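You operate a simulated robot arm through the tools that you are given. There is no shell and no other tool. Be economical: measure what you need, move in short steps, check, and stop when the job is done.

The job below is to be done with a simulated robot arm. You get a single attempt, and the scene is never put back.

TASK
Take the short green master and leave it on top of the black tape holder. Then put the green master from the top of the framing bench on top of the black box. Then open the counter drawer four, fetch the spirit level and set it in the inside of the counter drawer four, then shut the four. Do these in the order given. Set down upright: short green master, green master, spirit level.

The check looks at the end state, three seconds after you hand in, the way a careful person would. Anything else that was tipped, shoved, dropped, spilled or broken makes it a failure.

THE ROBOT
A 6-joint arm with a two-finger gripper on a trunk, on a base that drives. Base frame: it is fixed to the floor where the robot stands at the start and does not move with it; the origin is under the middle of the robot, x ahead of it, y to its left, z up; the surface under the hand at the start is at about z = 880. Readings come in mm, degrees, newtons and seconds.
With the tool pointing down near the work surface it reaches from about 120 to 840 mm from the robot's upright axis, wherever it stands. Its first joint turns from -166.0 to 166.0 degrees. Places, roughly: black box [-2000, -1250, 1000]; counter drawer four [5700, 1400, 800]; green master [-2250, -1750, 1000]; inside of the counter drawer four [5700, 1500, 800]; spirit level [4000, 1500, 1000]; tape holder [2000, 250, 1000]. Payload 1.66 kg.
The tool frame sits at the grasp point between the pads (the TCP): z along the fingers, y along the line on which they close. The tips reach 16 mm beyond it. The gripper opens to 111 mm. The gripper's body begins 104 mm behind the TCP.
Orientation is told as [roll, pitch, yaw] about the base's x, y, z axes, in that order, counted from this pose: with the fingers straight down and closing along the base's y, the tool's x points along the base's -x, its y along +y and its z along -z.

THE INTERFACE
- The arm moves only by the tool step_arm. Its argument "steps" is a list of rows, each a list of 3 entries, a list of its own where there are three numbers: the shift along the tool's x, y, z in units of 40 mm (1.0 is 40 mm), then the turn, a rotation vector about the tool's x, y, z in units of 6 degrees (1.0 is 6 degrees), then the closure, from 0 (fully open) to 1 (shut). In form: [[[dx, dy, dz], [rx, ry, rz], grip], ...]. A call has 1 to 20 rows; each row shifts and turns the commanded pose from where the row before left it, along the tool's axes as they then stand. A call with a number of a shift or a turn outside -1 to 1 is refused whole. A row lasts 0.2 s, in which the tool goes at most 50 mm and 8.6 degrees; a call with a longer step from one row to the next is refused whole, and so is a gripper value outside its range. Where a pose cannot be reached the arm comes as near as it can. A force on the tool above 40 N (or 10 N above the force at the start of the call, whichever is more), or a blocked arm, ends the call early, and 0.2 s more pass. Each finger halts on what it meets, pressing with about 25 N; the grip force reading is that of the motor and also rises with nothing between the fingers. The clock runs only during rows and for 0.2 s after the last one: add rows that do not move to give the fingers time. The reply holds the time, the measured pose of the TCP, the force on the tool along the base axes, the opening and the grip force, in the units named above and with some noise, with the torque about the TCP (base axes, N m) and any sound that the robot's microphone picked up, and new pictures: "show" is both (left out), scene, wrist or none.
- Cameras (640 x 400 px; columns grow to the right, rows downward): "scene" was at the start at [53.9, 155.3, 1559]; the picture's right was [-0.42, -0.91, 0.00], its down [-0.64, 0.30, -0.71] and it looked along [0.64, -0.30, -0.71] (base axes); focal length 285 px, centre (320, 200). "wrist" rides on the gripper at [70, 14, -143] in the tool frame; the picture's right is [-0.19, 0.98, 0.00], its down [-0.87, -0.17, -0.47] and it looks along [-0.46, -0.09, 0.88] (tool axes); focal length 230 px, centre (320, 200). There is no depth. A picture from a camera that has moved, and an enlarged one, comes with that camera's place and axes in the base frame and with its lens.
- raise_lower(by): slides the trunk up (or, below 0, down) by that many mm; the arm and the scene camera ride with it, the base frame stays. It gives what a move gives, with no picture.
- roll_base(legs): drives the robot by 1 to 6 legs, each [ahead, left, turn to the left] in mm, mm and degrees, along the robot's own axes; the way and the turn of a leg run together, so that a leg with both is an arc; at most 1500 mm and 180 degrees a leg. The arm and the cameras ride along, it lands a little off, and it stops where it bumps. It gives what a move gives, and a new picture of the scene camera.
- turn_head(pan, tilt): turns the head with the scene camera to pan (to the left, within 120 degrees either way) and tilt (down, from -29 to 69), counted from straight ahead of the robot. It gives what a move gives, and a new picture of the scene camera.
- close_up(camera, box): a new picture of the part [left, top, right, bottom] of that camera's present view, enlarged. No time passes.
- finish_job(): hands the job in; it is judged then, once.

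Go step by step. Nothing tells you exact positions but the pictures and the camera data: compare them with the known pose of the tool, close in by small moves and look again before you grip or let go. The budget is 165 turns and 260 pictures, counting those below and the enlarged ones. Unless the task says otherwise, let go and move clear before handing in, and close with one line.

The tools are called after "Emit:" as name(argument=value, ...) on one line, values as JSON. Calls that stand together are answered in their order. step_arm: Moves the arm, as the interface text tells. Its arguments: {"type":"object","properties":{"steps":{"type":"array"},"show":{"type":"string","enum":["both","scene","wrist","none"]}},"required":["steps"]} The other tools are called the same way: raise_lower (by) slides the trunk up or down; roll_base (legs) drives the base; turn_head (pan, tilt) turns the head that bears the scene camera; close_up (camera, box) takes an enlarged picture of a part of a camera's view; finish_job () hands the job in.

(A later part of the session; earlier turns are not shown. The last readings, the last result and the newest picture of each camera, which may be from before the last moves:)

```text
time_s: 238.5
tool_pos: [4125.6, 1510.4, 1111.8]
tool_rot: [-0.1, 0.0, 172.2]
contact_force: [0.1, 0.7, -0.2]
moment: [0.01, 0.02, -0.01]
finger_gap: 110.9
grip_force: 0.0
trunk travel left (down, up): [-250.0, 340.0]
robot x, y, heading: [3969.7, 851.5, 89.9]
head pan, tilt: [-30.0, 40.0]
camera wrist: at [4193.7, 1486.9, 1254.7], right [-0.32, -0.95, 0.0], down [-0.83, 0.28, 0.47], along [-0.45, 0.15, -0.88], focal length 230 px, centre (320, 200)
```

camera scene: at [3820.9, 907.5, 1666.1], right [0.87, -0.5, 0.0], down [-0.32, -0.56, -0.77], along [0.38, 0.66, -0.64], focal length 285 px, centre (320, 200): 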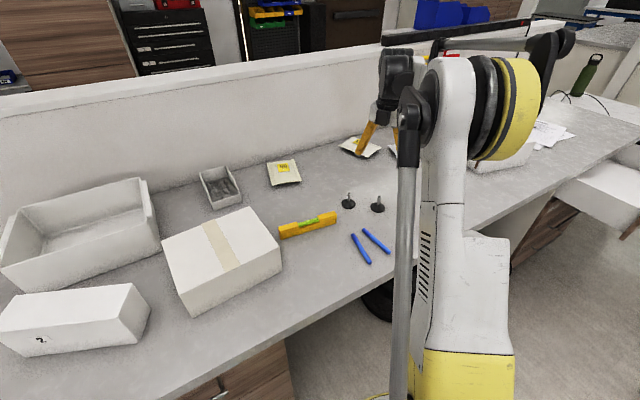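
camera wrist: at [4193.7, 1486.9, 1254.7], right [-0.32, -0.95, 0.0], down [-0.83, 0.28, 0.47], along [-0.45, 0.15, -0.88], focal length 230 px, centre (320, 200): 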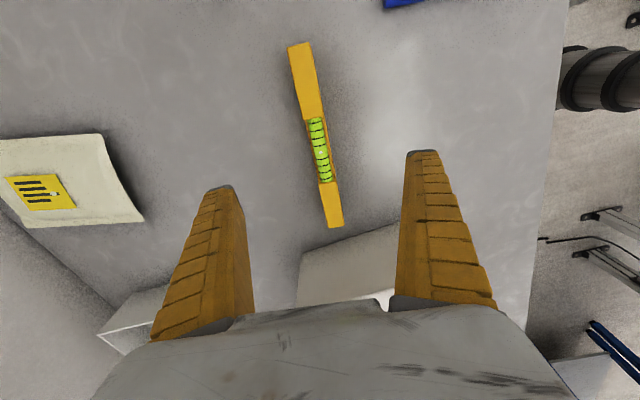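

Centred over the level again. I'll descend and grip.

Emit:
step_arm(steps=[[[0, 0.03, 0.9], [0, 0, 0], 0], [[0, 0, 0.9], [0, 0, 0], 0], [[0, 0, 0.8], [0, 0, 0], 0], [[0, 0, 0.1], [0, 0, 0], 0], [[0, 0, 0], [0, 0, 0], 0], [[0, 0, 0], [0, 0, 0], 0.5], [[0, 0, 0], [0, 0, 0], 0.8], [[0, 0, 0], [0, 0, 0], 0.95], [[0, 0, 0], [0, 0, 0], 0.95]], show="wrist")

```text
time_s: 240.5
tool_pos: [4125.9, 1509.8, 1004.3]
tool_rot: [0.0, -0.1, 172.1]
contact_force: [0.6, 4.2, 16.2]
moment: [0.07, -0.04, 0.03]
finger_gap: 13.7
grip_force: 25.1
trunk travel left (down, up): [-250.0, 340.0]
robot x, y, heading: [3969.9, 857.9, 89.9]
head pan, tilt: [-30.0, 40.0]
camera wrist: at [4193.9, 1484.9, 1147.3], right [-0.32, -0.95, 0.0], down [-0.83, 0.28, 0.47], along [-0.45, 0.15, -0.88], focal length 230 px, centre (320, 200)
```

wrist: 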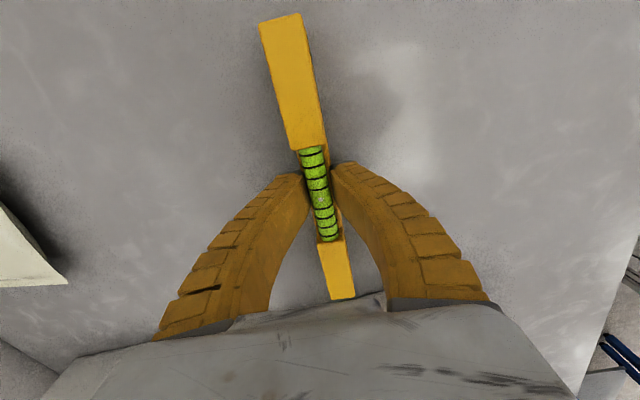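

Emit:
step_arm(steps=[[[0, 0, -0.4], [0, 0, 0], 1], [[0, 0, -0.8], [0, 0, 0], 1], [[0, 0, -0.9], [0, 0, 0], 1], [[0, 0, -0.9], [0, 0, 0], 1], [[0, 0, -0.9], [0, 0, 0], 1], [[0, 0, -0.9], [0, 0, 0], 1], [[0, 0, -0.9], [0, 0, 0], 1], [[0, 0, 0], [0, 0, 0], 1]])

```text
time_s: 242.3
tool_pos: [4126.6, 1508.4, 1232.1]
tool_rot: [-0.1, -0.1, 172.2]
contact_force: [-0.4, -0.8, -1.2]
moment: [-0.02, -0.01, -0.01]
finger_gap: 9.0
grip_force: 24.7
trunk travel left (down, up): [-250.0, 340.0]
robot x, y, heading: [3968.5, 859.0, 89.9]
head pan, tilt: [-30.0, 40.0]
camera scene: at [3821.1, 907.8, 1666.1], right [0.87, -0.5, 0.0], down [-0.32, -0.56, -0.77], along [0.38, 0.66, -0.64], focal length 285 px, centre (320, 200)
camera wrist: at [4194.8, 1485.6, 1374.5], right [-0.32, -0.95, 0.0], down [-0.83, 0.28, 0.47], along [-0.45, 0.15, -0.88], focal length 230 px, centre (320, 200)
```

scene: 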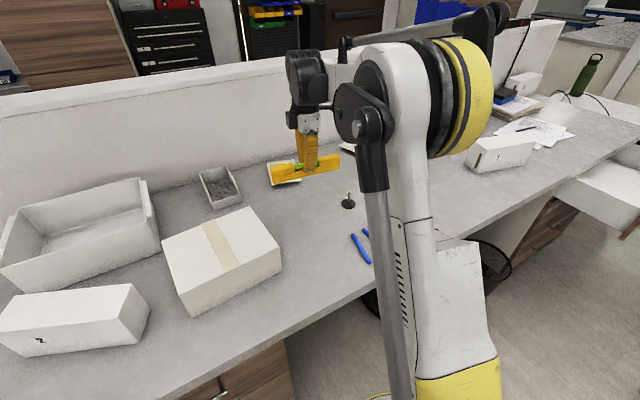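
wrist: 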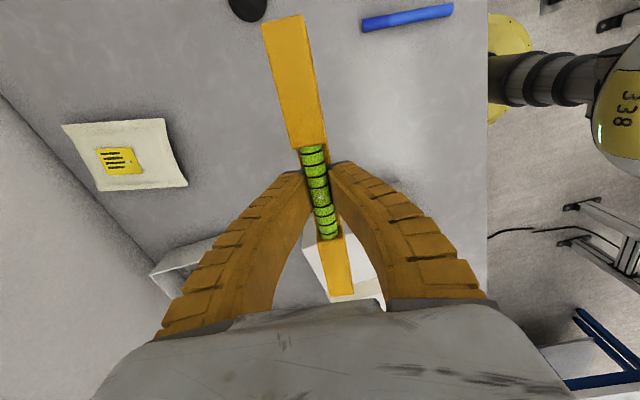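

The level is held well. I'll retract a little and drive back to the drawer.

Emit:
step_arm(steps=[[[0, 0.95, 0], [0, 0, 0], 1], [[0, 0.95, 0], [0, 0, 0], 1], [[0, 0.95, 0], [0, 0, 0], 1], [[0, 0.95, 0], [0, 0, 0], 1], [[0, 0, 0], [0, 0, 0], 1]], show="none")

Emit:
roll_base(legs=[[0, 0, -30], [542, -939, 0], [-154, -89, 0]])

Emit:
turn_head(pan=-20, tilt=42)

Emit:
close_up(camera="wrist", box=[0, 0, 640, 400])

```text
time_s: 243.5
tool_pos: [4105.7, 1357.5, 1231.8]
tool_rot: [-0.1, 0.0, 172.2]
contact_force: [-0.1, 0.0, -1.5]
moment: [0.0, -0.01, 0.0]
finger_gap: 9.2
grip_force: 25.6
trunk travel left (down, up): [-250.0, 340.0]
robot x, y, heading: [3970.0, 851.6, 89.8]
head pan, tilt: [-30.0, 40.0]
```

```text
time_s: 251.6
tool_pos: [5414.7, 1056.8, 1233.1]
tool_rot: [-0.1, -0.1, 142.4]
contact_force: [-0.3, -0.7, -1.1]
moment: [0.05, 0.01, 0.01]
finger_gap: 10.0
grip_force: 25.4
trunk travel left (down, up): [-250.0, 340.0]
robot x, y, heading: [5046.1, 690.1, 60.0]
head pan, tilt: [-30.0, 40.0]
camera scene: at [4945.0, 806.9, 1666.2], right [0.5, -0.86, 0.0], down [-0.56, -0.32, -0.77], along [0.66, 0.39, -0.64], focal length 285 px, centre (320, 200)
```

scene: 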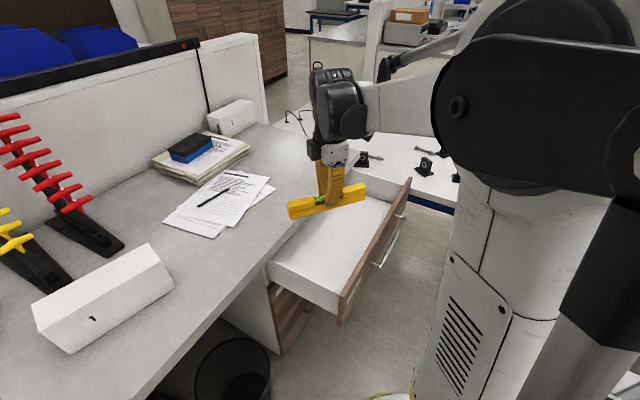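

```text
time_s: 252.4
tool_pos: [5413.7, 1057.1, 1232.5]
tool_rot: [0.0, 0.0, 142.4]
contact_force: [-0.3, 0.0, -1.8]
moment: [-0.03, -0.02, -0.05]
finger_gap: 9.8
grip_force: 25.2
trunk travel left (down, up): [-250.0, 340.0]
robot x, y, heading: [5049.2, 688.7, 60.2]
head pan, tilt: [-20.0, 42.0]
camera scene: at [4935.5, 819.4, 1663.2], right [0.64, -0.76, 0.0], down [-0.51, -0.43, -0.74], along [0.57, 0.48, -0.67], focal length 285 px, centre (320, 200)
```

scene: 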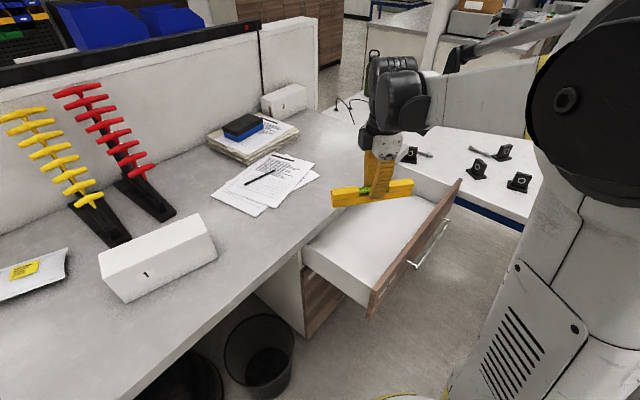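

```text
1.00 times, centred on (320, 200) of wrist (not enlarged: the box is as wide or as high as the picture)
camera zoom: at [5462.7, 1004.0, 1374.7], right [-0.75, -0.66, 0.0], down [-0.58, 0.66, 0.47], along [-0.31, 0.35, -0.88], focal length 230 px, centre (320, 200)
```

zoom: 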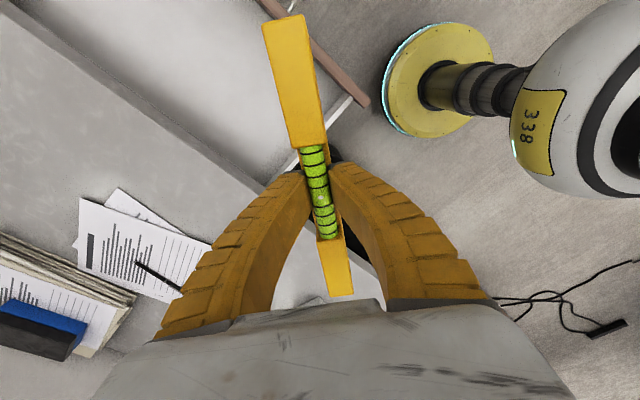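

Emit:
raise_lower(by=-100)

Emit:
step_arm(steps=[[[0, 0, 0], [0, 0, -1], 1], [[0, 0, 0], [0, 0, -1], 1], [[0, 0, 0], [0, 0, -1], 1], [[0, 0, 0], [0, 0, -1], 1], [[0, 0, 0], [0, 0, -1], 1], [[0, 0, 0], [0, 0, -1], 1], [[0, 0, 0], [0, 0, -0.27], 1], [[0.8, -0.19, 0], [0, 0, 0], 1], [[0.8, -0.19, 0], [0, 0, 0], 1], [[0.8, -0.19, 0], [0, 0, 0], 1], [[0.8, -0.19, 0], [0, 0, 0], 1], [[0.8, -0.19, 0], [0, 0, 0], 1], [[0.8, -0.19, 0], [0, 0, 0], 1], [[0.8, -0.19, 0], [0, 0, 0], 1], [[0, 0, 0], [0, 0, 0], 1]])

Emit:
close_up(camera="scene", box=[290, 130, 490, 330])

```text
time_s: 253.7
tool_pos: [5414.7, 1058.0, 1132.9]
tool_rot: [0.0, 0.0, 142.3]
contact_force: [0.4, 0.0, -1.7]
moment: [0.0, 0.03, 0.02]
finger_gap: 10.0
grip_force: 24.6
trunk travel left (down, up): [-150.0, 440.0]
robot x, y, heading: [5040.5, 690.4, 60.1]
head pan, tilt: [-20.0, 42.0]
```

```text
time_s: 256.9
tool_pos: [5638.5, 1110.9, 1132.1]
tool_rot: [0.0, 0.0, -179.9]
contact_force: [0.1, -0.1, -1.3]
moment: [0.04, -0.01, -0.01]
finger_gap: 10.2
grip_force: 25.7
trunk travel left (down, up): [-150.0, 440.0]
robot x, y, heading: [5046.8, 691.3, 59.9]
head pan, tilt: [-20.0, 42.0]
camera scene: at [4935.3, 819.4, 1563.2], right [0.64, -0.76, 0.0], down [-0.51, -0.43, -0.74], along [0.57, 0.48, -0.67], focal length 285 px, centre (320, 200)
camera wrist: at [5708.9, 1097.5, 1274.4], right [-0.19, -0.98, 0.0], down [-0.87, 0.17, 0.47], along [-0.46, 0.09, -0.88], focal length 230 px, centre (320, 200)
```

scene: 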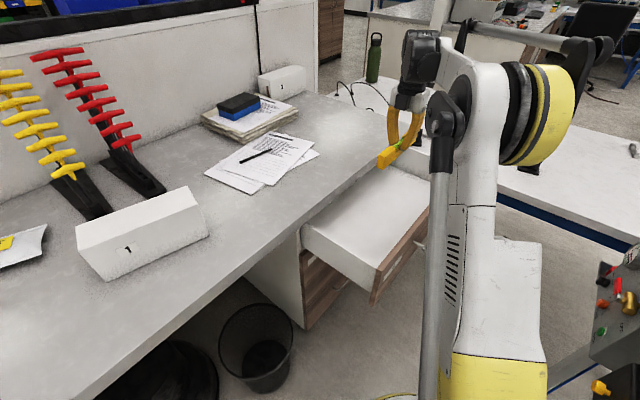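
wrist: 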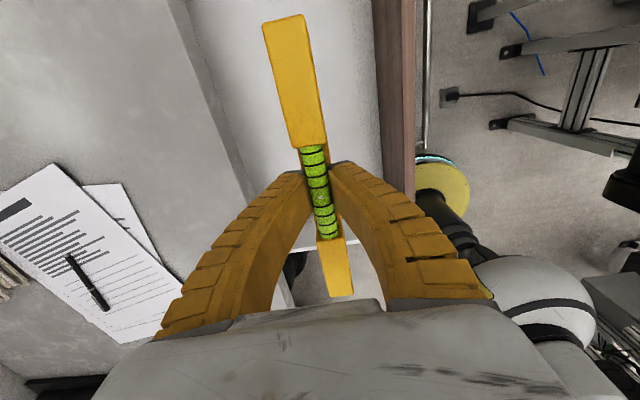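

```text
2.00 times, centred on (390, 230) of scene
camera zoom: at [4935.3, 819.4, 1563.2], right [0.64, -0.76, 0.0], down [-0.51, -0.43, -0.74], along [0.57, 0.48, -0.67], focal length 571 px, centre (180, 140)
```

zoom: 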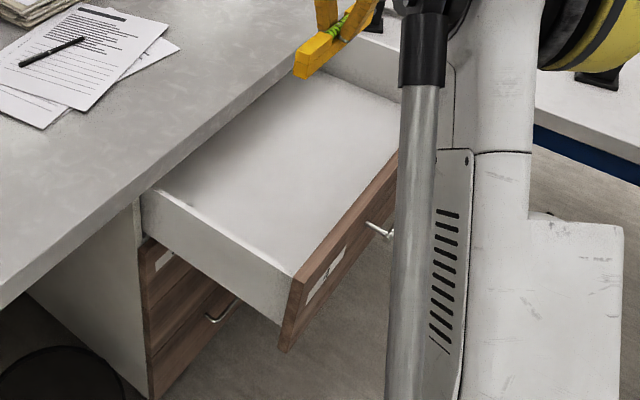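

The level is over the open drawer. I'll lower it in, first to about 25 mm above the expected floor.

Emit:
step_arm(steps=[[[0, -0.1, 0.9], [0, 0, 0], 1], [[0, -0.1, 0.9], [0, 0, 0], 1], [[0, 0, 0.9], [0, 0, 0], 1], [[0, 0, 0.9], [0, 0, 0], 1], [[0, 0, 0.9], [0, 0, 0], 1], [[0, 0, 0.9], [0, 0, 0], 1], [[0, 0, 0.9], [0, 0, 0], 1], [[0, 0, 0], [0, 0, 0], 1]])

Emit:
close_up(camera="scene", box=[300, 150, 460, 300])

```text
time_s: 258.7
tool_pos: [5638.7, 1119.1, 880.3]
tool_rot: [-0.1, 0.1, -179.9]
contact_force: [-0.1, 0.0, -1.6]
moment: [-0.03, 0.01, 0.0]
finger_gap: 10.2
grip_force: 25.5
trunk travel left (down, up): [-150.0, 440.0]
robot x, y, heading: [5048.5, 687.9, 60.1]
head pan, tilt: [-20.0, 42.0]
camera scene: at [4935.5, 819.5, 1563.2], right [0.64, -0.76, 0.0], down [-0.51, -0.43, -0.74], along [0.57, 0.48, -0.67], focal length 285 px, centre (320, 200)
camera wrist: at [5709.4, 1105.4, 1021.9], right [-0.19, -0.98, 0.0], down [-0.87, 0.17, 0.47], along [-0.46, 0.09, -0.88], focal length 230 px, centre (320, 200)
```

scene: 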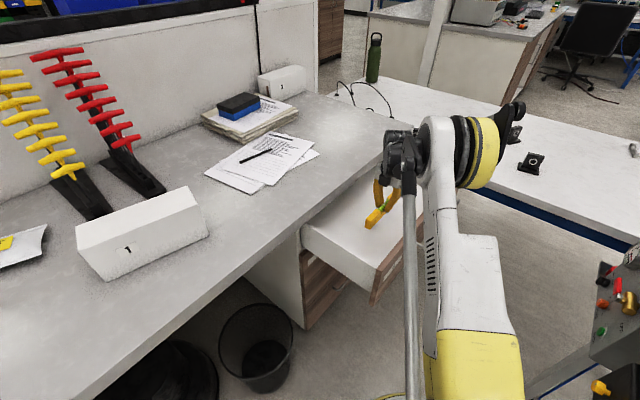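
wrist: 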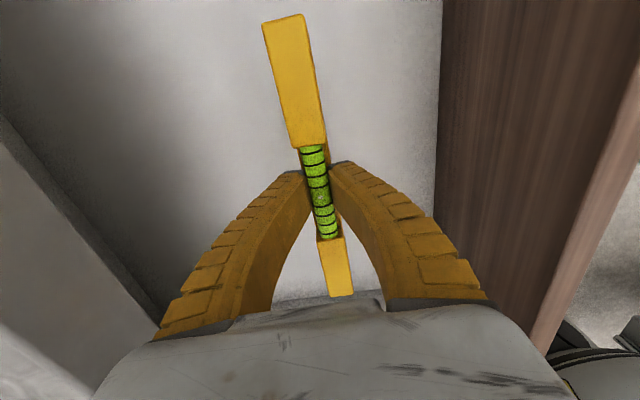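

```text
2.67 times, centred on (380, 225) of scene
camera zoom: at [4935.5, 819.5, 1563.2], right [0.64, -0.76, 0.0], down [-0.51, -0.43, -0.74], along [0.57, 0.48, -0.67], focal length 761 px, centre (160, 133)
```

zoom: 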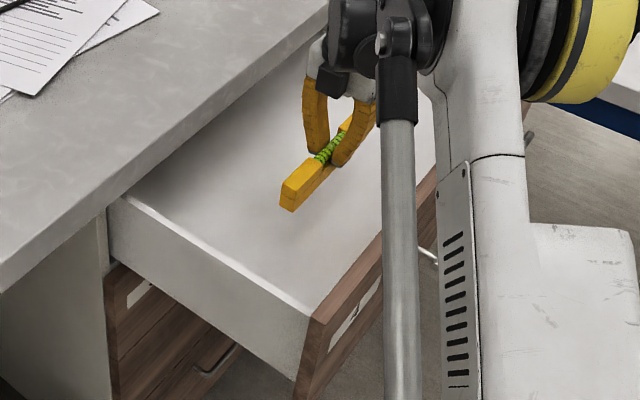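

Emit:
step_arm(steps=[[[0, 0, 0.2], [0, 0, 0], 1], [[0, 0, 0.2], [0, 0, 0], 1], [[0, 0, 0.1], [0, 0, 0], 1], [[0, 0, 0], [0, 0, 0], 1]], show="none")

Emit:
close_up(camera="scene", box=[350, 170, 410, 240])

```text
time_s: 259.7
tool_pos: [5638.9, 1119.7, 860.2]
tool_rot: [0.0, 0.0, -179.9]
contact_force: [-0.2, 0.0, -0.9]
moment: [0.01, 0.01, -0.01]
finger_gap: 10.1
grip_force: 24.9
trunk travel left (down, up): [-150.0, 440.0]
robot x, y, heading: [5048.7, 685.3, 60.2]
head pan, tilt: [-20.0, 42.0]
```

```text
5.71 times, centred on (380, 205) of scene
camera zoom: at [4935.5, 819.5, 1563.2], right [0.64, -0.76, 0.0], down [-0.51, -0.43, -0.74], along [0.57, 0.48, -0.67], focal length 1631 px, centre (-23, 171)
```

zoom: 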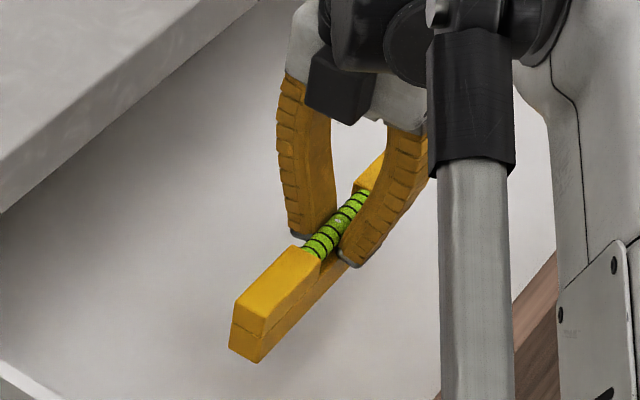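

Emit:
step_arm(steps=[[[0, 0, 0.12], [0, 0, 0], 1], [[0, 0, 0.1], [0, 0, 0], 1], [[0, 0, 0], [0, 0, 0], 1]], show="none")

Emit:
step_arm(steps=[[[0, 0, 0.08], [0, 0, 0], 1], [[0, 0, 0.07], [0, 0, 0], 1], [[0, 0, 0], [0, 0, 0], 1]], show="none")

```text
time_s: 260.5
tool_pos: [5638.9, 1118.5, 851.5]
tool_rot: [-0.1, 0.0, -179.9]
contact_force: [-0.1, 0.1, -1.2]
moment: [-0.02, 0.0, 0.0]
finger_gap: 10.2
grip_force: 24.9
trunk travel left (down, up): [-150.0, 440.0]
robot x, y, heading: [5047.8, 689.5, 59.9]
head pan, tilt: [-20.0, 42.0]
```

```text
time_s: 261.3
tool_pos: [5637.4, 1120.4, 844.6]
tool_rot: [0.0, -0.1, -179.9]
contact_force: [0.2, -0.3, -1.8]
moment: [-0.01, -0.01, 0.03]
finger_gap: 10.6
grip_force: 24.9
trunk travel left (down, up): [-150.0, 440.0]
robot x, y, heading: [5048.6, 686.6, 60.5]
head pan, tilt: [-20.0, 42.0]
```

Emit:
step_arm(steps=[[[0, 0, 0.08], [0, 0, 0], 1], [[0, 0, 0.08], [0, 0, 0], 1], [[0, 0, 0], [0, 0, 0], 1]], show="none")

Emit:
close_up(camera="scene", box=[350, 170, 410, 240])

```text
time_s: 262.1
tool_pos: [5638.0, 1118.3, 839.1]
tool_rot: [0.0, 0.0, -179.9]
contact_force: [0.7, 1.0, -1.3]
moment: [0.02, 0.0, 0.0]
finger_gap: 10.5
grip_force: 25.2
trunk travel left (down, up): [-150.0, 440.0]
robot x, y, heading: [5048.0, 683.2, 60.3]
head pan, tilt: [-20.0, 42.0]
```

```text
5.71 times, centred on (380, 205) of scene
camera zoom: at [4935.5, 819.5, 1563.2], right [0.64, -0.76, 0.0], down [-0.51, -0.43, -0.74], along [0.57, 0.48, -0.67], focal length 1631 px, centre (-23, 171)
```

zoom: 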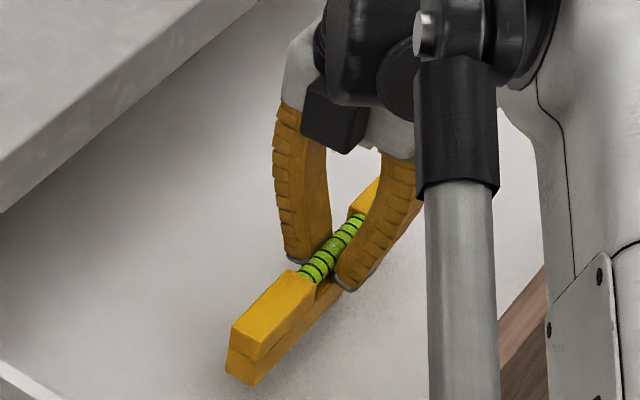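

Emit:
step_arm(steps=[[[0, 0, 0.1], [0, 0, 0], 1], [[0, 0, 0.05], [0, 0, 0], 1], [[0, 0, 0], [0, 0, 0], 1]], show="none")

Emit:
step_arm(steps=[[[0, 0, 0.06], [0, 0, 0], 1], [[0, 0, 0.06], [0, 0, 0], 1], [[0, 0, 0], [0, 0, 0], 1]], show="none")

Emit:
step_arm(steps=[[[0, 0, 0.06], [0, 0, 0], 1], [[0, 0, 0.06], [0, 0, 0], 1], [[0, 0, 0], [0, 0, 0], 1]], show="none")

```text
time_s: 262.9
tool_pos: [5639.2, 1120.3, 833.3]
tool_rot: [-0.1, 0.1, -179.9]
contact_force: [-0.3, -0.5, -1.2]
moment: [-0.01, -0.03, 0.0]
finger_gap: 10.2
grip_force: 25.0
trunk travel left (down, up): [-150.0, 440.0]
robot x, y, heading: [5047.8, 685.4, 59.9]
head pan, tilt: [-20.0, 42.0]
```

```text
time_s: 263.7
tool_pos: [5638.3, 1118.5, 828.0]
tool_rot: [-0.1, 0.0, -179.8]
contact_force: [0.8, 0.1, -1.9]
moment: [0.03, 0.0, -0.02]
finger_gap: 10.4
grip_force: 24.8
trunk travel left (down, up): [-150.0, 440.0]
robot x, y, heading: [5044.8, 688.5, 60.2]
head pan, tilt: [-20.0, 42.0]
```

```text
time_s: 264.5
tool_pos: [5638.6, 1120.9, 822.6]
tool_rot: [-0.1, 0.0, -179.9]
contact_force: [0.6, -0.3, -0.9]
moment: [-0.01, -0.02, -0.01]
finger_gap: 10.6
grip_force: 24.6
trunk travel left (down, up): [-150.0, 440.0]
robot x, y, heading: [5045.8, 689.3, 60.2]
head pan, tilt: [-20.0, 42.0]
```

Emit:
close_up(camera="scene", box=[340, 170, 420, 250])

Emit:
step_arm(steps=[[[0, 0, 0.06], [0, 0, 0], 1], [[0, 0, 0.06], [0, 0, 0], 1], [[0, 0, 0], [0, 0, 0], 1]], show="wrist")

```text
5.00 times, centred on (380, 210) of scene
camera zoom: at [4935.5, 819.5, 1563.2], right [0.64, -0.76, 0.0], down [-0.51, -0.43, -0.74], along [0.57, 0.48, -0.67], focal length 1427 px, centre (20, 150)
```

zoom: 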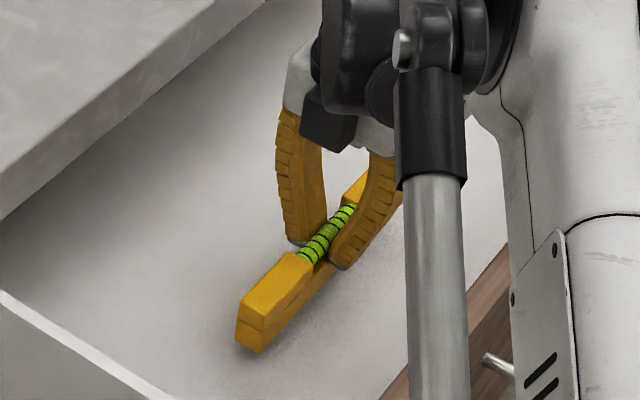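

```text
time_s: 265.3
tool_pos: [5639.3, 1118.3, 819.1]
tool_rot: [-0.1, -0.1, -179.9]
contact_force: [-0.1, 0.1, -1.9]
moment: [0.01, -0.03, 0.01]
finger_gap: 10.4
grip_force: 25.4
trunk travel left (down, up): [-150.0, 440.0]
robot x, y, heading: [5048.6, 689.9, 60.0]
head pan, tilt: [-20.0, 42.0]
camera wrist: at [5709.2, 1105.2, 960.9], right [-0.19, -0.98, 0.0], down [-0.87, 0.17, 0.47], along [-0.46, 0.09, -0.88], focal length 230 px, centre (320, 200)
```

wrist: 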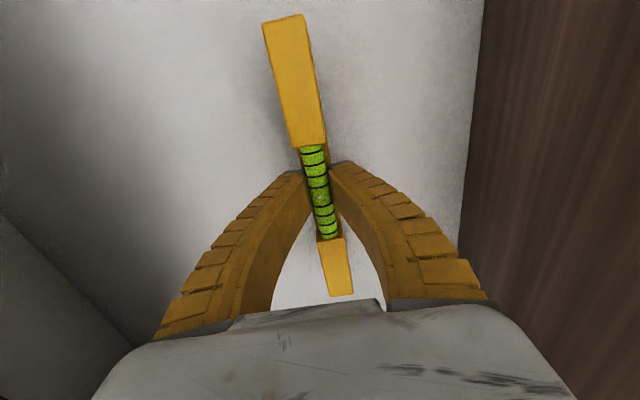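

Emit:
step_arm(steps=[[[0, 0, 0.06], [0, 0, 0], 1], [[0, 0, 0.05], [0, 0, 0], 1], [[0, 0, 0], [0, 0, 0], 1]], show="none")

Emit:
step_arm(steps=[[[0, 0, 0.06], [0, 0, 0], 1], [[0, 0, 0.03], [0, 0, 0], 1], [[0, 0, 0], [0, 0, 0], 1]], show="none")

Emit:
close_up(camera="wrist", box=[220, 0, 420, 160])

```text
time_s: 266.1
tool_pos: [5638.1, 1119.1, 814.8]
tool_rot: [-0.1, 0.0, -180.0]
contact_force: [0.4, 0.2, -1.7]
moment: [0.0, 0.02, -0.02]
finger_gap: 10.4
grip_force: 25.4
trunk travel left (down, up): [-150.0, 440.0]
robot x, y, heading: [5045.9, 688.5, 59.8]
head pan, tilt: [-20.0, 42.0]
```

```text
time_s: 266.9
tool_pos: [5639.0, 1119.1, 810.7]
tool_rot: [-0.1, -0.1, -179.9]
contact_force: [-0.2, 0.8, -1.6]
moment: [-0.02, 0.0, -0.03]
finger_gap: 10.5
grip_force: 24.9
trunk travel left (down, up): [-150.0, 440.0]
robot x, y, heading: [5045.5, 688.6, 60.2]
head pan, tilt: [-20.0, 42.0]
```

```text
2.50 times, centred on (320, 80) of wrist
camera zoom: at [5709.2, 1105.6, 952.9], right [-0.19, -0.98, 0.0], down [-0.87, 0.17, 0.47], along [-0.46, 0.09, -0.88], focal length 575 px, centre (320, 500)
```

zoom: 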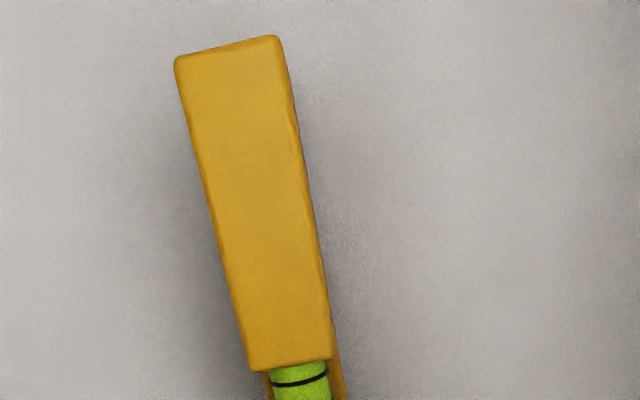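

Emit:
step_arm(steps=[[[0, 0, 0.06], [0, 0, 0], 1], [[0, 0, 0.05], [0, 0, 0], 1], [[0, 0, 0], [0, 0, 0], 1]], show="none")

Emit:
step_arm(steps=[[[0, 0, 0.06], [0, 0, 0], 1], [[0, 0, 0.05], [0, 0, 0], 1], [[0, 0, 0], [0, 0, 0], 1]], show="none")

Emit:
close_up(camera="scene", box=[340, 170, 420, 250])

```text
time_s: 267.7
tool_pos: [5640.1, 1118.7, 806.7]
tool_rot: [-0.1, 0.0, -179.9]
contact_force: [-0.6, 0.0, -1.4]
moment: [0.01, -0.01, 0.02]
finger_gap: 10.4
grip_force: 25.1
trunk travel left (down, up): [-150.0, 440.0]
robot x, y, heading: [5046.5, 685.1, 60.1]
head pan, tilt: [-20.0, 42.0]
```

```text
time_s: 268.5
tool_pos: [5637.7, 1119.6, 802.1]
tool_rot: [-0.2, 0.0, -179.9]
contact_force: [0.6, 0.0, -0.5]
moment: [0.01, 0.02, 0.02]
finger_gap: 10.9
grip_force: 24.9
trunk travel left (down, up): [-150.0, 440.0]
robot x, y, heading: [5043.8, 691.9, 60.0]
head pan, tilt: [-20.0, 42.0]
```

```text
5.00 times, centred on (380, 210) of scene
camera zoom: at [4935.4, 819.5, 1563.2], right [0.64, -0.76, 0.0], down [-0.51, -0.43, -0.74], along [0.57, 0.48, -0.67], focal length 1427 px, centre (20, 150)
```

zoom: 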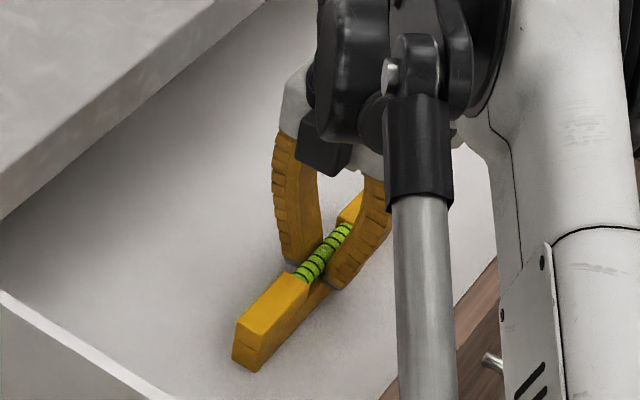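

Emit:
step_arm(steps=[[[0, 0, 0.05], [0, 0, 0], 1], [[0, 0, 0.03], [0, 0, 0], 1], [[0, 0, 0], [0, 0, 0], 1]], show="none")

```text
time_s: 269.3
tool_pos: [5638.3, 1118.5, 799.9]
tool_rot: [-0.1, 0.1, -180.0]
contact_force: [8.6, 0.6, 21.0]
moment: [0.04, -0.12, -0.03]
finger_gap: 13.2
grip_force: 25.3
trunk travel left (down, up): [-150.0, 440.0]
robot x, y, heading: [5045.7, 688.4, 59.9]
head pan, tilt: [-20.0, 42.0]
```

Contact with the drawer floor. I'll ease up slightly, open the fingers and retreat upward.

Emit:
step_arm(steps=[[[0, 0, -0.05], [0, 0, 0], 1], [[0, 0, 0], [0, 0, 0], 0.8], [[0, 0, 0], [0, 0, 0], 0.5], [[0, 0, 0], [0, 0, 0], 0.4], [[0, 0, 0], [0, 0, 0], 0.4]], show="wrist")

```text
time_s: 270.5
tool_pos: [5639.8, 1119.7, 800.0]
tool_rot: [-0.2, 0.0, -179.8]
contact_force: [0.5, -0.2, 0.7]
moment: [0.02, -0.01, 0.0]
finger_gap: 68.3
grip_force: 1.2
trunk travel left (down, up): [-150.0, 440.0]
robot x, y, heading: [5046.6, 691.2, 60.1]
head pan, tilt: [-20.0, 42.0]
camera wrist: at [5708.8, 1105.7, 943.3], right [-0.19, -0.98, 0.0], down [-0.87, 0.17, 0.47], along [-0.46, 0.09, -0.88], focal length 230 px, centre (320, 200)
```

wrist: 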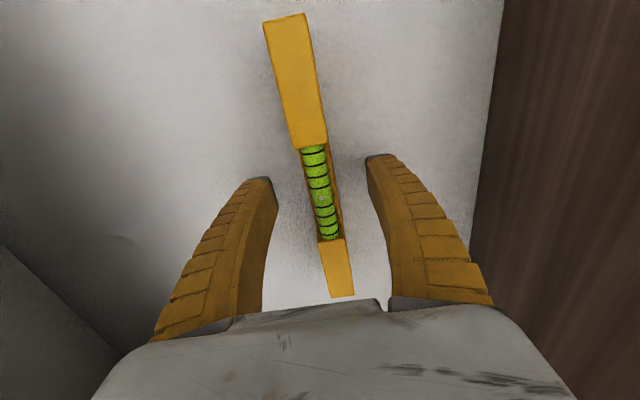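

The level stands upright in the drawer. I'll raise the hand clear, then tilt it with closed fingers and move in front of the drawer to push it shut.

Emit:
step_arm(steps=[[[0, 0, -0.5], [0, 0, 0], 0.4], [[0, 0, -0.9], [0, 0, 0], 0.4], [[0, 0, -0.9], [0, 0, 0], 0.4], [[0, 0, -0.9], [0, 0, 0], 0.4], [[0, 0, -0.9], [0, 0, 0], 0.4], [[0, 0, -0.9], [0, 0, 0], 0.4], [[0, 0, -0.9], [0, 0, 0], 0.4], [[0, 0, -0.9], [0, 0, 0], 1], [[0, 0, -0.5], [0, 0, 0], 1], [[0, 0, 0], [0, 0, 0], 1]])

Emit:
close_up(camera="scene", box=[300, 150, 460, 300])

```text
time_s: 272.7
tool_pos: [5638.4, 1119.9, 1092.8]
tool_rot: [-0.1, 0.0, -180.0]
contact_force: [0.6, 0.3, -0.1]
moment: [0.01, -0.04, -0.01]
finger_gap: 0.0
grip_force: 25.1
trunk travel left (down, up): [-150.0, 440.0]
robot x, y, heading: [5043.8, 687.3, 60.2]
head pan, tilt: [-20.0, 42.0]
camera scene: at [4935.3, 819.4, 1563.1], right [0.64, -0.76, 0.0], down [-0.51, -0.43, -0.74], along [0.57, 0.48, -0.67], focal length 285 px, centre (320, 200)
camera wrist: at [5709.1, 1106.4, 1235.7], right [-0.19, -0.98, 0.0], down [-0.87, 0.17, 0.47], along [-0.46, 0.09, -0.88], focal length 230 px, centre (320, 200)
```

scene: 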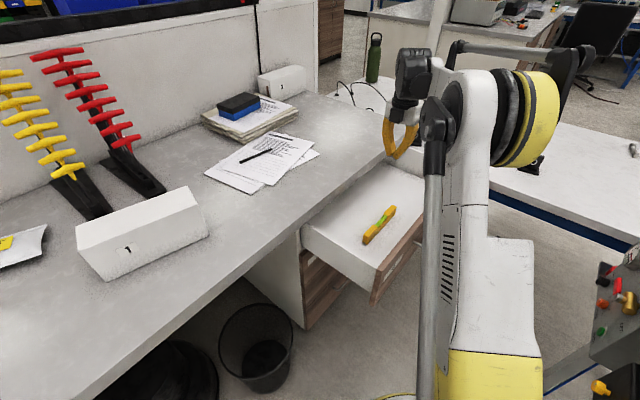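
wrist: 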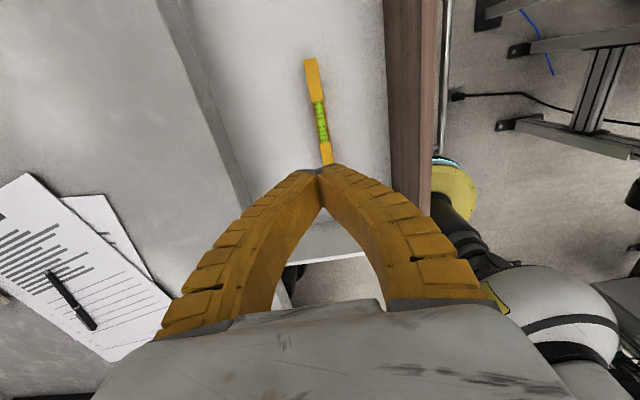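

```text
2.67 times, centred on (380, 225) of scene
camera zoom: at [4935.3, 819.4, 1563.1], right [0.64, -0.76, 0.0], down [-0.51, -0.43, -0.74], along [0.57, 0.48, -0.67], focal length 761 px, centre (160, 133)
```

zoom: 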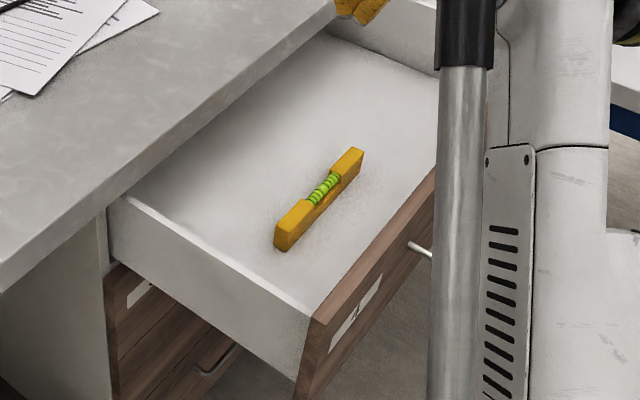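

Emit:
step_arm(steps=[[[0, 0, 0], [1, 0, 0], 1], [[0, 0, 0], [1, 0, 0], 1], [[0, 0, 0], [1, 0, 0], 1], [[0, 0, 0], [1, 0, 0], 1], [[0, 0, 0], [1, 0, 0], 1], [[0, 0, 0], [1, 0, 0], 1], [[0, 0, 0], [1, 0, 0], 1], [[0, 0, 0], [1, 0, 0], 1], [[0, 0, 0], [1, 0, 0], 1], [[0, 0, 0], [0.5, 0, 0], 1], [[0, 0, 0], [0, 0, 0], 1]], show="none")

Emit:
roll_base(legs=[[-190, -110, 0]])

```text
time_s: 275.1
tool_pos: [5637.9, 1119.1, 1092.0]
tool_rot: [-57.0, 0.1, -179.9]
contact_force: [0.3, -0.1, 0.5]
moment: [0.01, -0.01, 0.02]
finger_gap: 0.0
grip_force: 24.6
trunk travel left (down, up): [-150.0, 440.0]
robot x, y, heading: [5043.8, 686.6, 60.4]
head pan, tilt: [-20.0, 42.0]
```

```text
time_s: 276.8
tool_pos: [5642.1, 902.9, 1094.3]
tool_rot: [-57.1, 0.1, -179.9]
contact_force: [0.4, -0.1, -0.4]
moment: [-0.04, -0.02, -0.02]
finger_gap: 0.0
grip_force: 25.2
trunk travel left (down, up): [-150.0, 440.0]
robot x, y, heading: [5051.2, 476.6, 60.2]
head pan, tilt: [-20.0, 42.0]
camera scene: at [4938.0, 602.3, 1563.2], right [0.64, -0.76, 0.0], down [-0.51, -0.43, -0.74], along [0.57, 0.48, -0.67], focal length 285 px, centre (320, 200)
```

scene: 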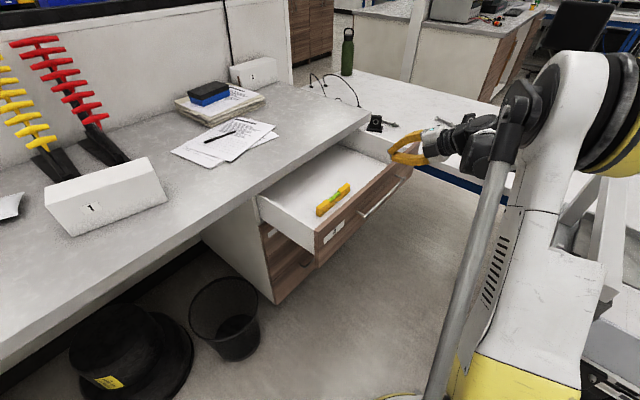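

Emit:
step_arm(steps=[[[0, 0.776, 0.504], [0, 0, 0], 1], [[0, 0.776, 0.504], [0, 0, 0], 1], [[0, 0.776, 0.504], [0, 0, 0], 1], [[0, 0.776, 0.504], [0, 0, 0], 1], [[0, 0.776, 0.504], [0, 0, 0], 1], [[0, 0.776, 0.504], [0, 0, 0], 1], [[0, 0, 0], [0, 0, 0], 1]])

Emit:
close_up(camera="scene", box=[240, 130, 460, 280])

```text
time_s: 278.4
tool_pos: [5641.1, 904.0, 869.4]
tool_rot: [-57.1, 0.0, -179.9]
contact_force: [0.5, 0.5, -0.3]
moment: [-0.06, -0.01, 0.04]
finger_gap: 0.0
grip_force: 24.6
trunk travel left (down, up): [-150.0, 440.0]
robot x, y, heading: [5048.4, 474.0, 60.1]
head pan, tilt: [-20.0, 42.0]
camera scene: at [4938.1, 603.1, 1563.2], right [0.65, -0.76, 0.0], down [-0.51, -0.43, -0.74], along [0.57, 0.48, -0.67], focal length 285 px, centre (320, 200)
camera wrist: at [5712.2, 776.1, 936.0], right [-0.19, -0.53, -0.82], down [-0.87, -0.31, 0.4], along [-0.46, 0.79, -0.4], focal length 230 px, centre (320, 200)
```

scene: 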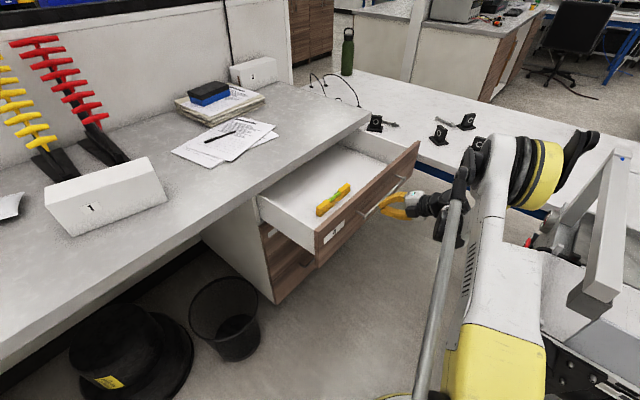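
wrist: 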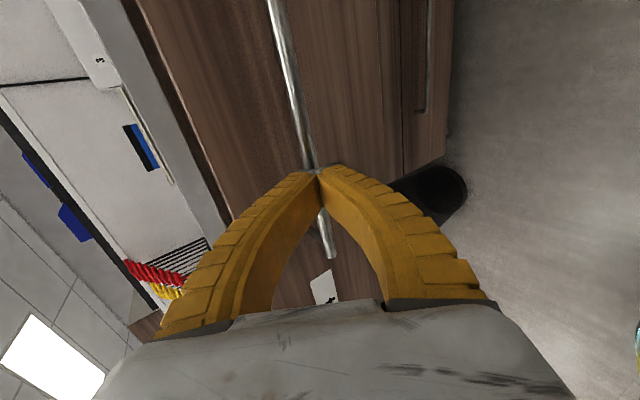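

```text
2.67 times, centred on (350, 205) of scene
camera zoom: at [4938.1, 603.1, 1563.2], right [0.65, -0.76, 0.0], down [-0.51, -0.43, -0.74], along [0.57, 0.48, -0.67], focal length 761 px, centre (240, 187)
```

zoom: 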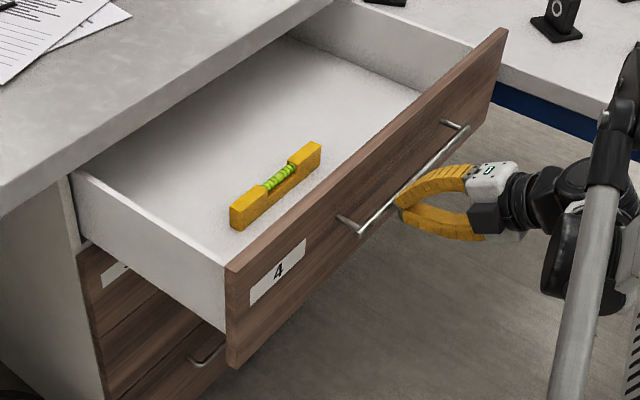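

I'll raise the tips above the bar, make gentle contact with the panel, then push with the base and finish with the arm.

Emit:
step_arm(steps=[[[0, -0.378, -0.245], [0, 0, 0], 1], [[0, -0.1, 0.16], [0, 0, 0], 1], [[0, -0.1, 0.16], [0, 0, 0], 1], [[0, -0.1, 0.16], [0, 0, 0], 1], [[0, -0.1, 0.16], [0, 0, 0], 1], [[0, -0.1, 0.16], [0, 0, 0], 1], [[0, -0.1, 0.16], [0, 0, 0], 1], [[0, -0.1, 0.16], [0, 0, 0], 1], [[0, -0.1, 0.16], [0, 0, 0], 1], [[0, -0.1, 0.16], [0, 0, 0], 1], [[0, -0.1, 0.16], [0, 0, 0], 1], [[0, 0, 0], [0, 0, 0], 1]])

Emit:
close_up(camera="scene", box=[240, 130, 460, 280])

```text
time_s: 281.0
tool_pos: [5641.1, 978.7, 886.8]
tool_rot: [-57.0, -0.1, -179.8]
contact_force: [-0.9, -0.2, 0.6]
moment: [0.02, -0.07, -0.01]
finger_gap: 0.1
grip_force: 24.6
trunk travel left (down, up): [-150.0, 440.0]
robot x, y, heading: [5048.1, 475.0, 60.2]
head pan, tilt: [-20.0, 42.0]
camera scene: at [4938.0, 603.0, 1563.2], right [0.65, -0.76, 0.0], down [-0.51, -0.43, -0.74], along [0.57, 0.48, -0.67], focal length 285 px, centre (320, 200)
camera wrist: at [5711.6, 851.9, 953.5], right [-0.19, -0.53, -0.82], down [-0.86, -0.31, 0.4], along [-0.46, 0.79, -0.4], focal length 230 px, centre (320, 200)
```

scene: 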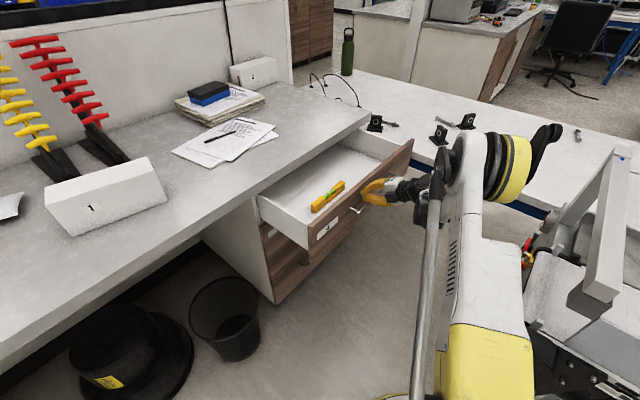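
wrist: 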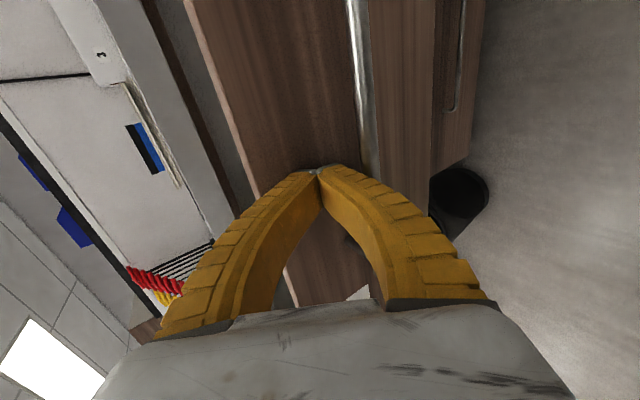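

```text
2.67 times, centred on (350, 205) of scene
camera zoom: at [4938.0, 603.0, 1563.2], right [0.65, -0.76, 0.0], down [-0.51, -0.43, -0.74], along [0.57, 0.48, -0.67], focal length 761 px, centre (240, 187)
```

zoom: 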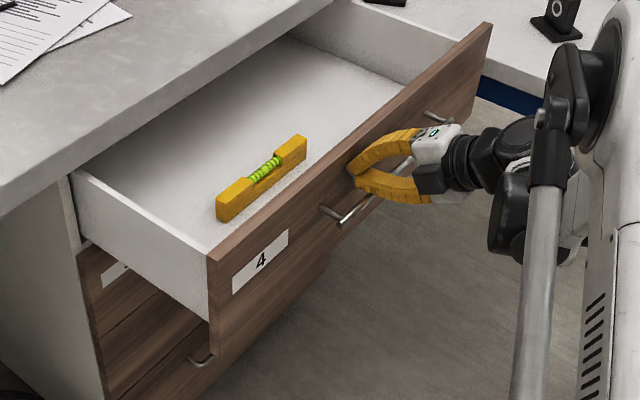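

Emit:
roll_base(legs=[[100, 58, 0]])

Emit:
close_up(camera="scene", box=[240, 130, 460, 280])

```text
time_s: 282.2
tool_pos: [5640.2, 1094.4, 887.0]
tool_rot: [-57.0, -0.1, -179.9]
contact_force: [0.0, -0.2, -0.8]
moment: [-0.01, 0.0, 0.04]
finger_gap: 0.0
grip_force: 25.2
trunk travel left (down, up): [-150.0, 440.0]
robot x, y, heading: [5046.4, 589.2, 60.5]
head pan, tilt: [-20.0, 42.0]
camera scene: at [4937.3, 718.6, 1563.1], right [0.65, -0.76, 0.0], down [-0.51, -0.43, -0.74], along [0.57, 0.48, -0.67], focal length 285 px, centre (320, 200)
```

scene: 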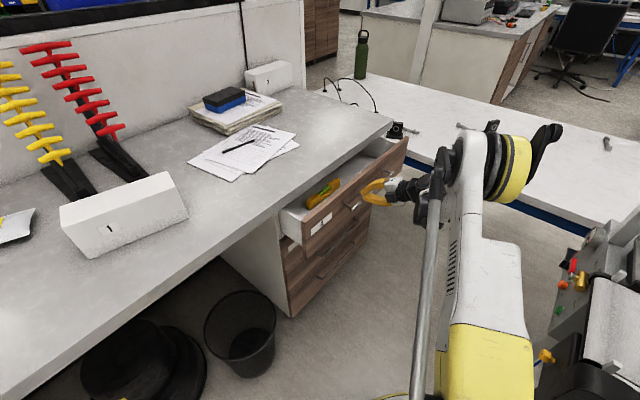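

```text
2.67 times, centred on (350, 205) of scene
camera zoom: at [4937.3, 718.6, 1563.1], right [0.65, -0.76, 0.0], down [-0.51, -0.43, -0.74], along [0.57, 0.48, -0.67], focal length 761 px, centre (240, 187)
```

zoom: 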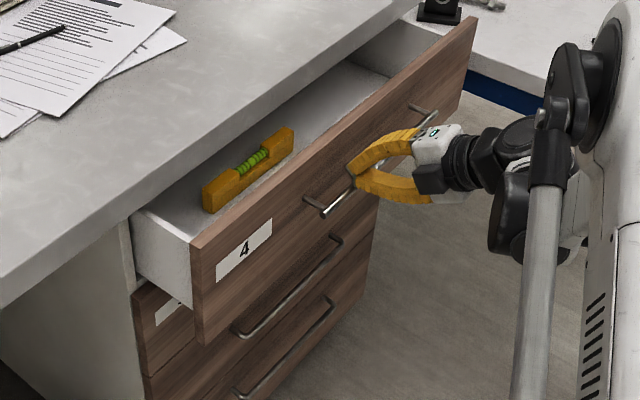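

Emit:
roll_base(legs=[[52, 30, 0]])

Emit:
step_arm(steps=[[[0, -0.1, 0.16], [0, 0, 0], 1], [[0, -0.1, 0.16], [0, 0, 0], 1], [[0, -0.1, 0.16], [0, 0, 0], 1], [[0, -0.1, 0.16], [0, 0, 0], 1], [[0, -0.1, 0.16], [0, 0, 0], 1], [[0, -0.1, 0.16], [0, 0, 0], 1], [[0, -0.1, 0.16], [0, 0, 0], 1], [[0, -0.1, 0.16], [0, 0, 0], 1], [[0, -0.1, 0.16], [0, 0, 0], 1], [[0, 0, 0], [0, 0, 0], 1]])

```text
time_s: 283.1
tool_pos: [5640.4, 1154.5, 887.3]
tool_rot: [-57.1, 0.0, -179.9]
contact_force: [-0.6, 0.3, 0.6]
moment: [-0.02, -0.01, 0.03]
finger_gap: 0.0
grip_force: 25.1
trunk travel left (down, up): [-150.0, 440.0]
robot x, y, heading: [5050.1, 649.6, 59.9]
head pan, tilt: [-20.0, 42.0]
camera scene: at [4936.9, 778.9, 1563.0], right [0.65, -0.76, 0.0], down [-0.51, -0.43, -0.74], along [0.57, 0.48, -0.67], focal length 285 px, centre (320, 200)
```

scene: 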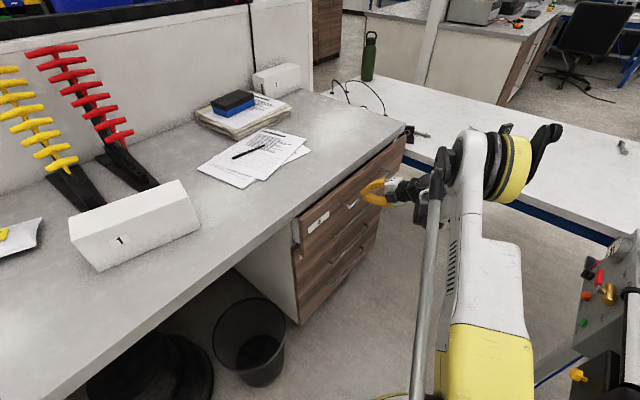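

```text
time_s: 285.4
tool_pos: [5640.2, 1222.2, 886.8]
tool_rot: [-57.1, 0.1, -179.9]
contact_force: [-0.3, 0.0, -0.4]
moment: [-0.02, 0.01, -0.01]
finger_gap: 0.0
grip_force: 25.4
trunk travel left (down, up): [-150.0, 440.0]
robot x, y, heading: [5043.2, 648.6, 60.6]
head pan, tilt: [-20.0, 42.0]
camera scene: at [4936.8, 778.0, 1563.2], right [0.65, -0.76, 0.0], down [-0.51, -0.43, -0.74], along [0.57, 0.48, -0.67], focal length 285 px, centre (320, 200)
camera wrist: at [5710.3, 1095.6, 952.7], right [-0.19, -0.53, -0.82], down [-0.86, -0.31, 0.4], along [-0.47, 0.79, -0.4], focal length 230 px, centre (320, 200)
```

scene: 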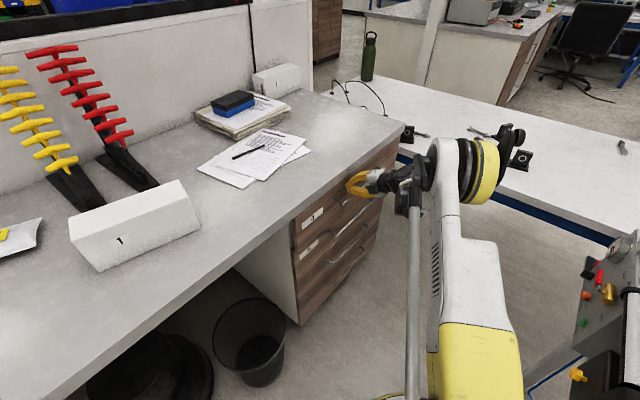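
wrist: 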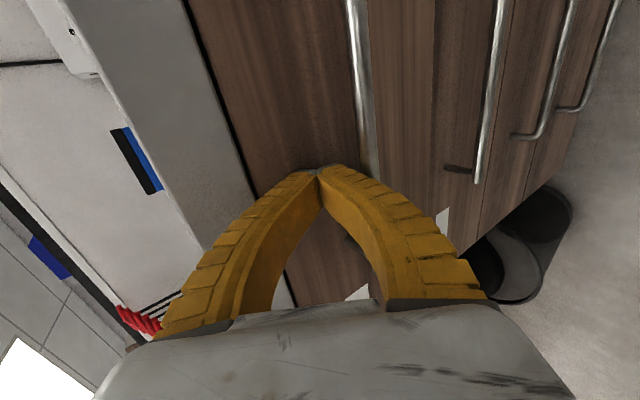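

Almost shut. I'll keep pushing in small steps until the force shows it is fully closed.

Emit:
step_arm(steps=[[[0, -0.06, 0.1], [0, 0, 0], 1], [[0, -0.06, 0.1], [0, 0, 0], 1], [[0, -0.06, 0.1], [0, 0, 0], 1], [[0, 0, 0], [0, 0, 0], 1]], show="none")

Emit:
step_arm(steps=[[[0, -0.05, 0.08], [0, 0, 0], 1], [[0, -0.05, 0.08], [0, 0, 0], 1], [[0, 0, 0], [0, 0, 0], 1]], show="none")

Emit:
close_up(camera="scene", box=[260, 130, 430, 330])

```text
time_s: 286.4
tool_pos: [5638.6, 1236.4, 886.5]
tool_rot: [-57.1, -0.1, -179.9]
contact_force: [0.2, 0.2, 0.7]
moment: [0.01, -0.01, 0.0]
finger_gap: 0.0
grip_force: 25.1
trunk travel left (down, up): [-150.0, 440.0]
robot x, y, heading: [5045.4, 647.9, 60.2]
head pan, tilt: [-20.0, 42.0]
```

```text
time_s: 287.1
tool_pos: [5639.4, 1244.1, 885.6]
tool_rot: [-56.9, 0.0, -179.9]
contact_force: [0.1, -0.3, 0.1]
moment: [0.01, 0.0, 0.0]
finger_gap: 0.0
grip_force: 25.4
trunk travel left (down, up): [-150.0, 440.0]
robot x, y, heading: [5043.6, 645.7, 60.3]
head pan, tilt: [-20.0, 42.0]
```

```text
2.00 times, centred on (345, 230) of scene
camera zoom: at [4936.8, 778.0, 1563.2], right [0.65, -0.76, 0.0], down [-0.51, -0.43, -0.74], along [0.57, 0.48, -0.67], focal length 571 px, centre (270, 140)
```

zoom: 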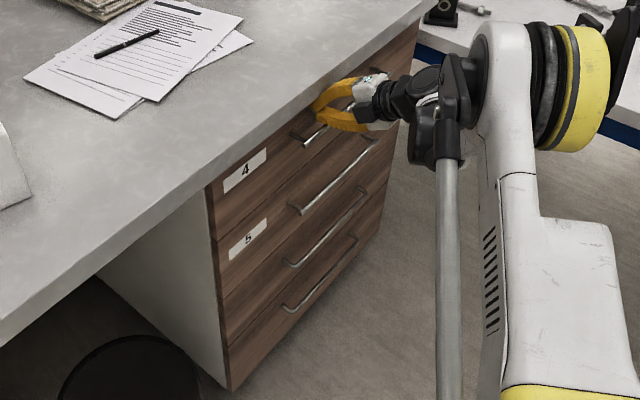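

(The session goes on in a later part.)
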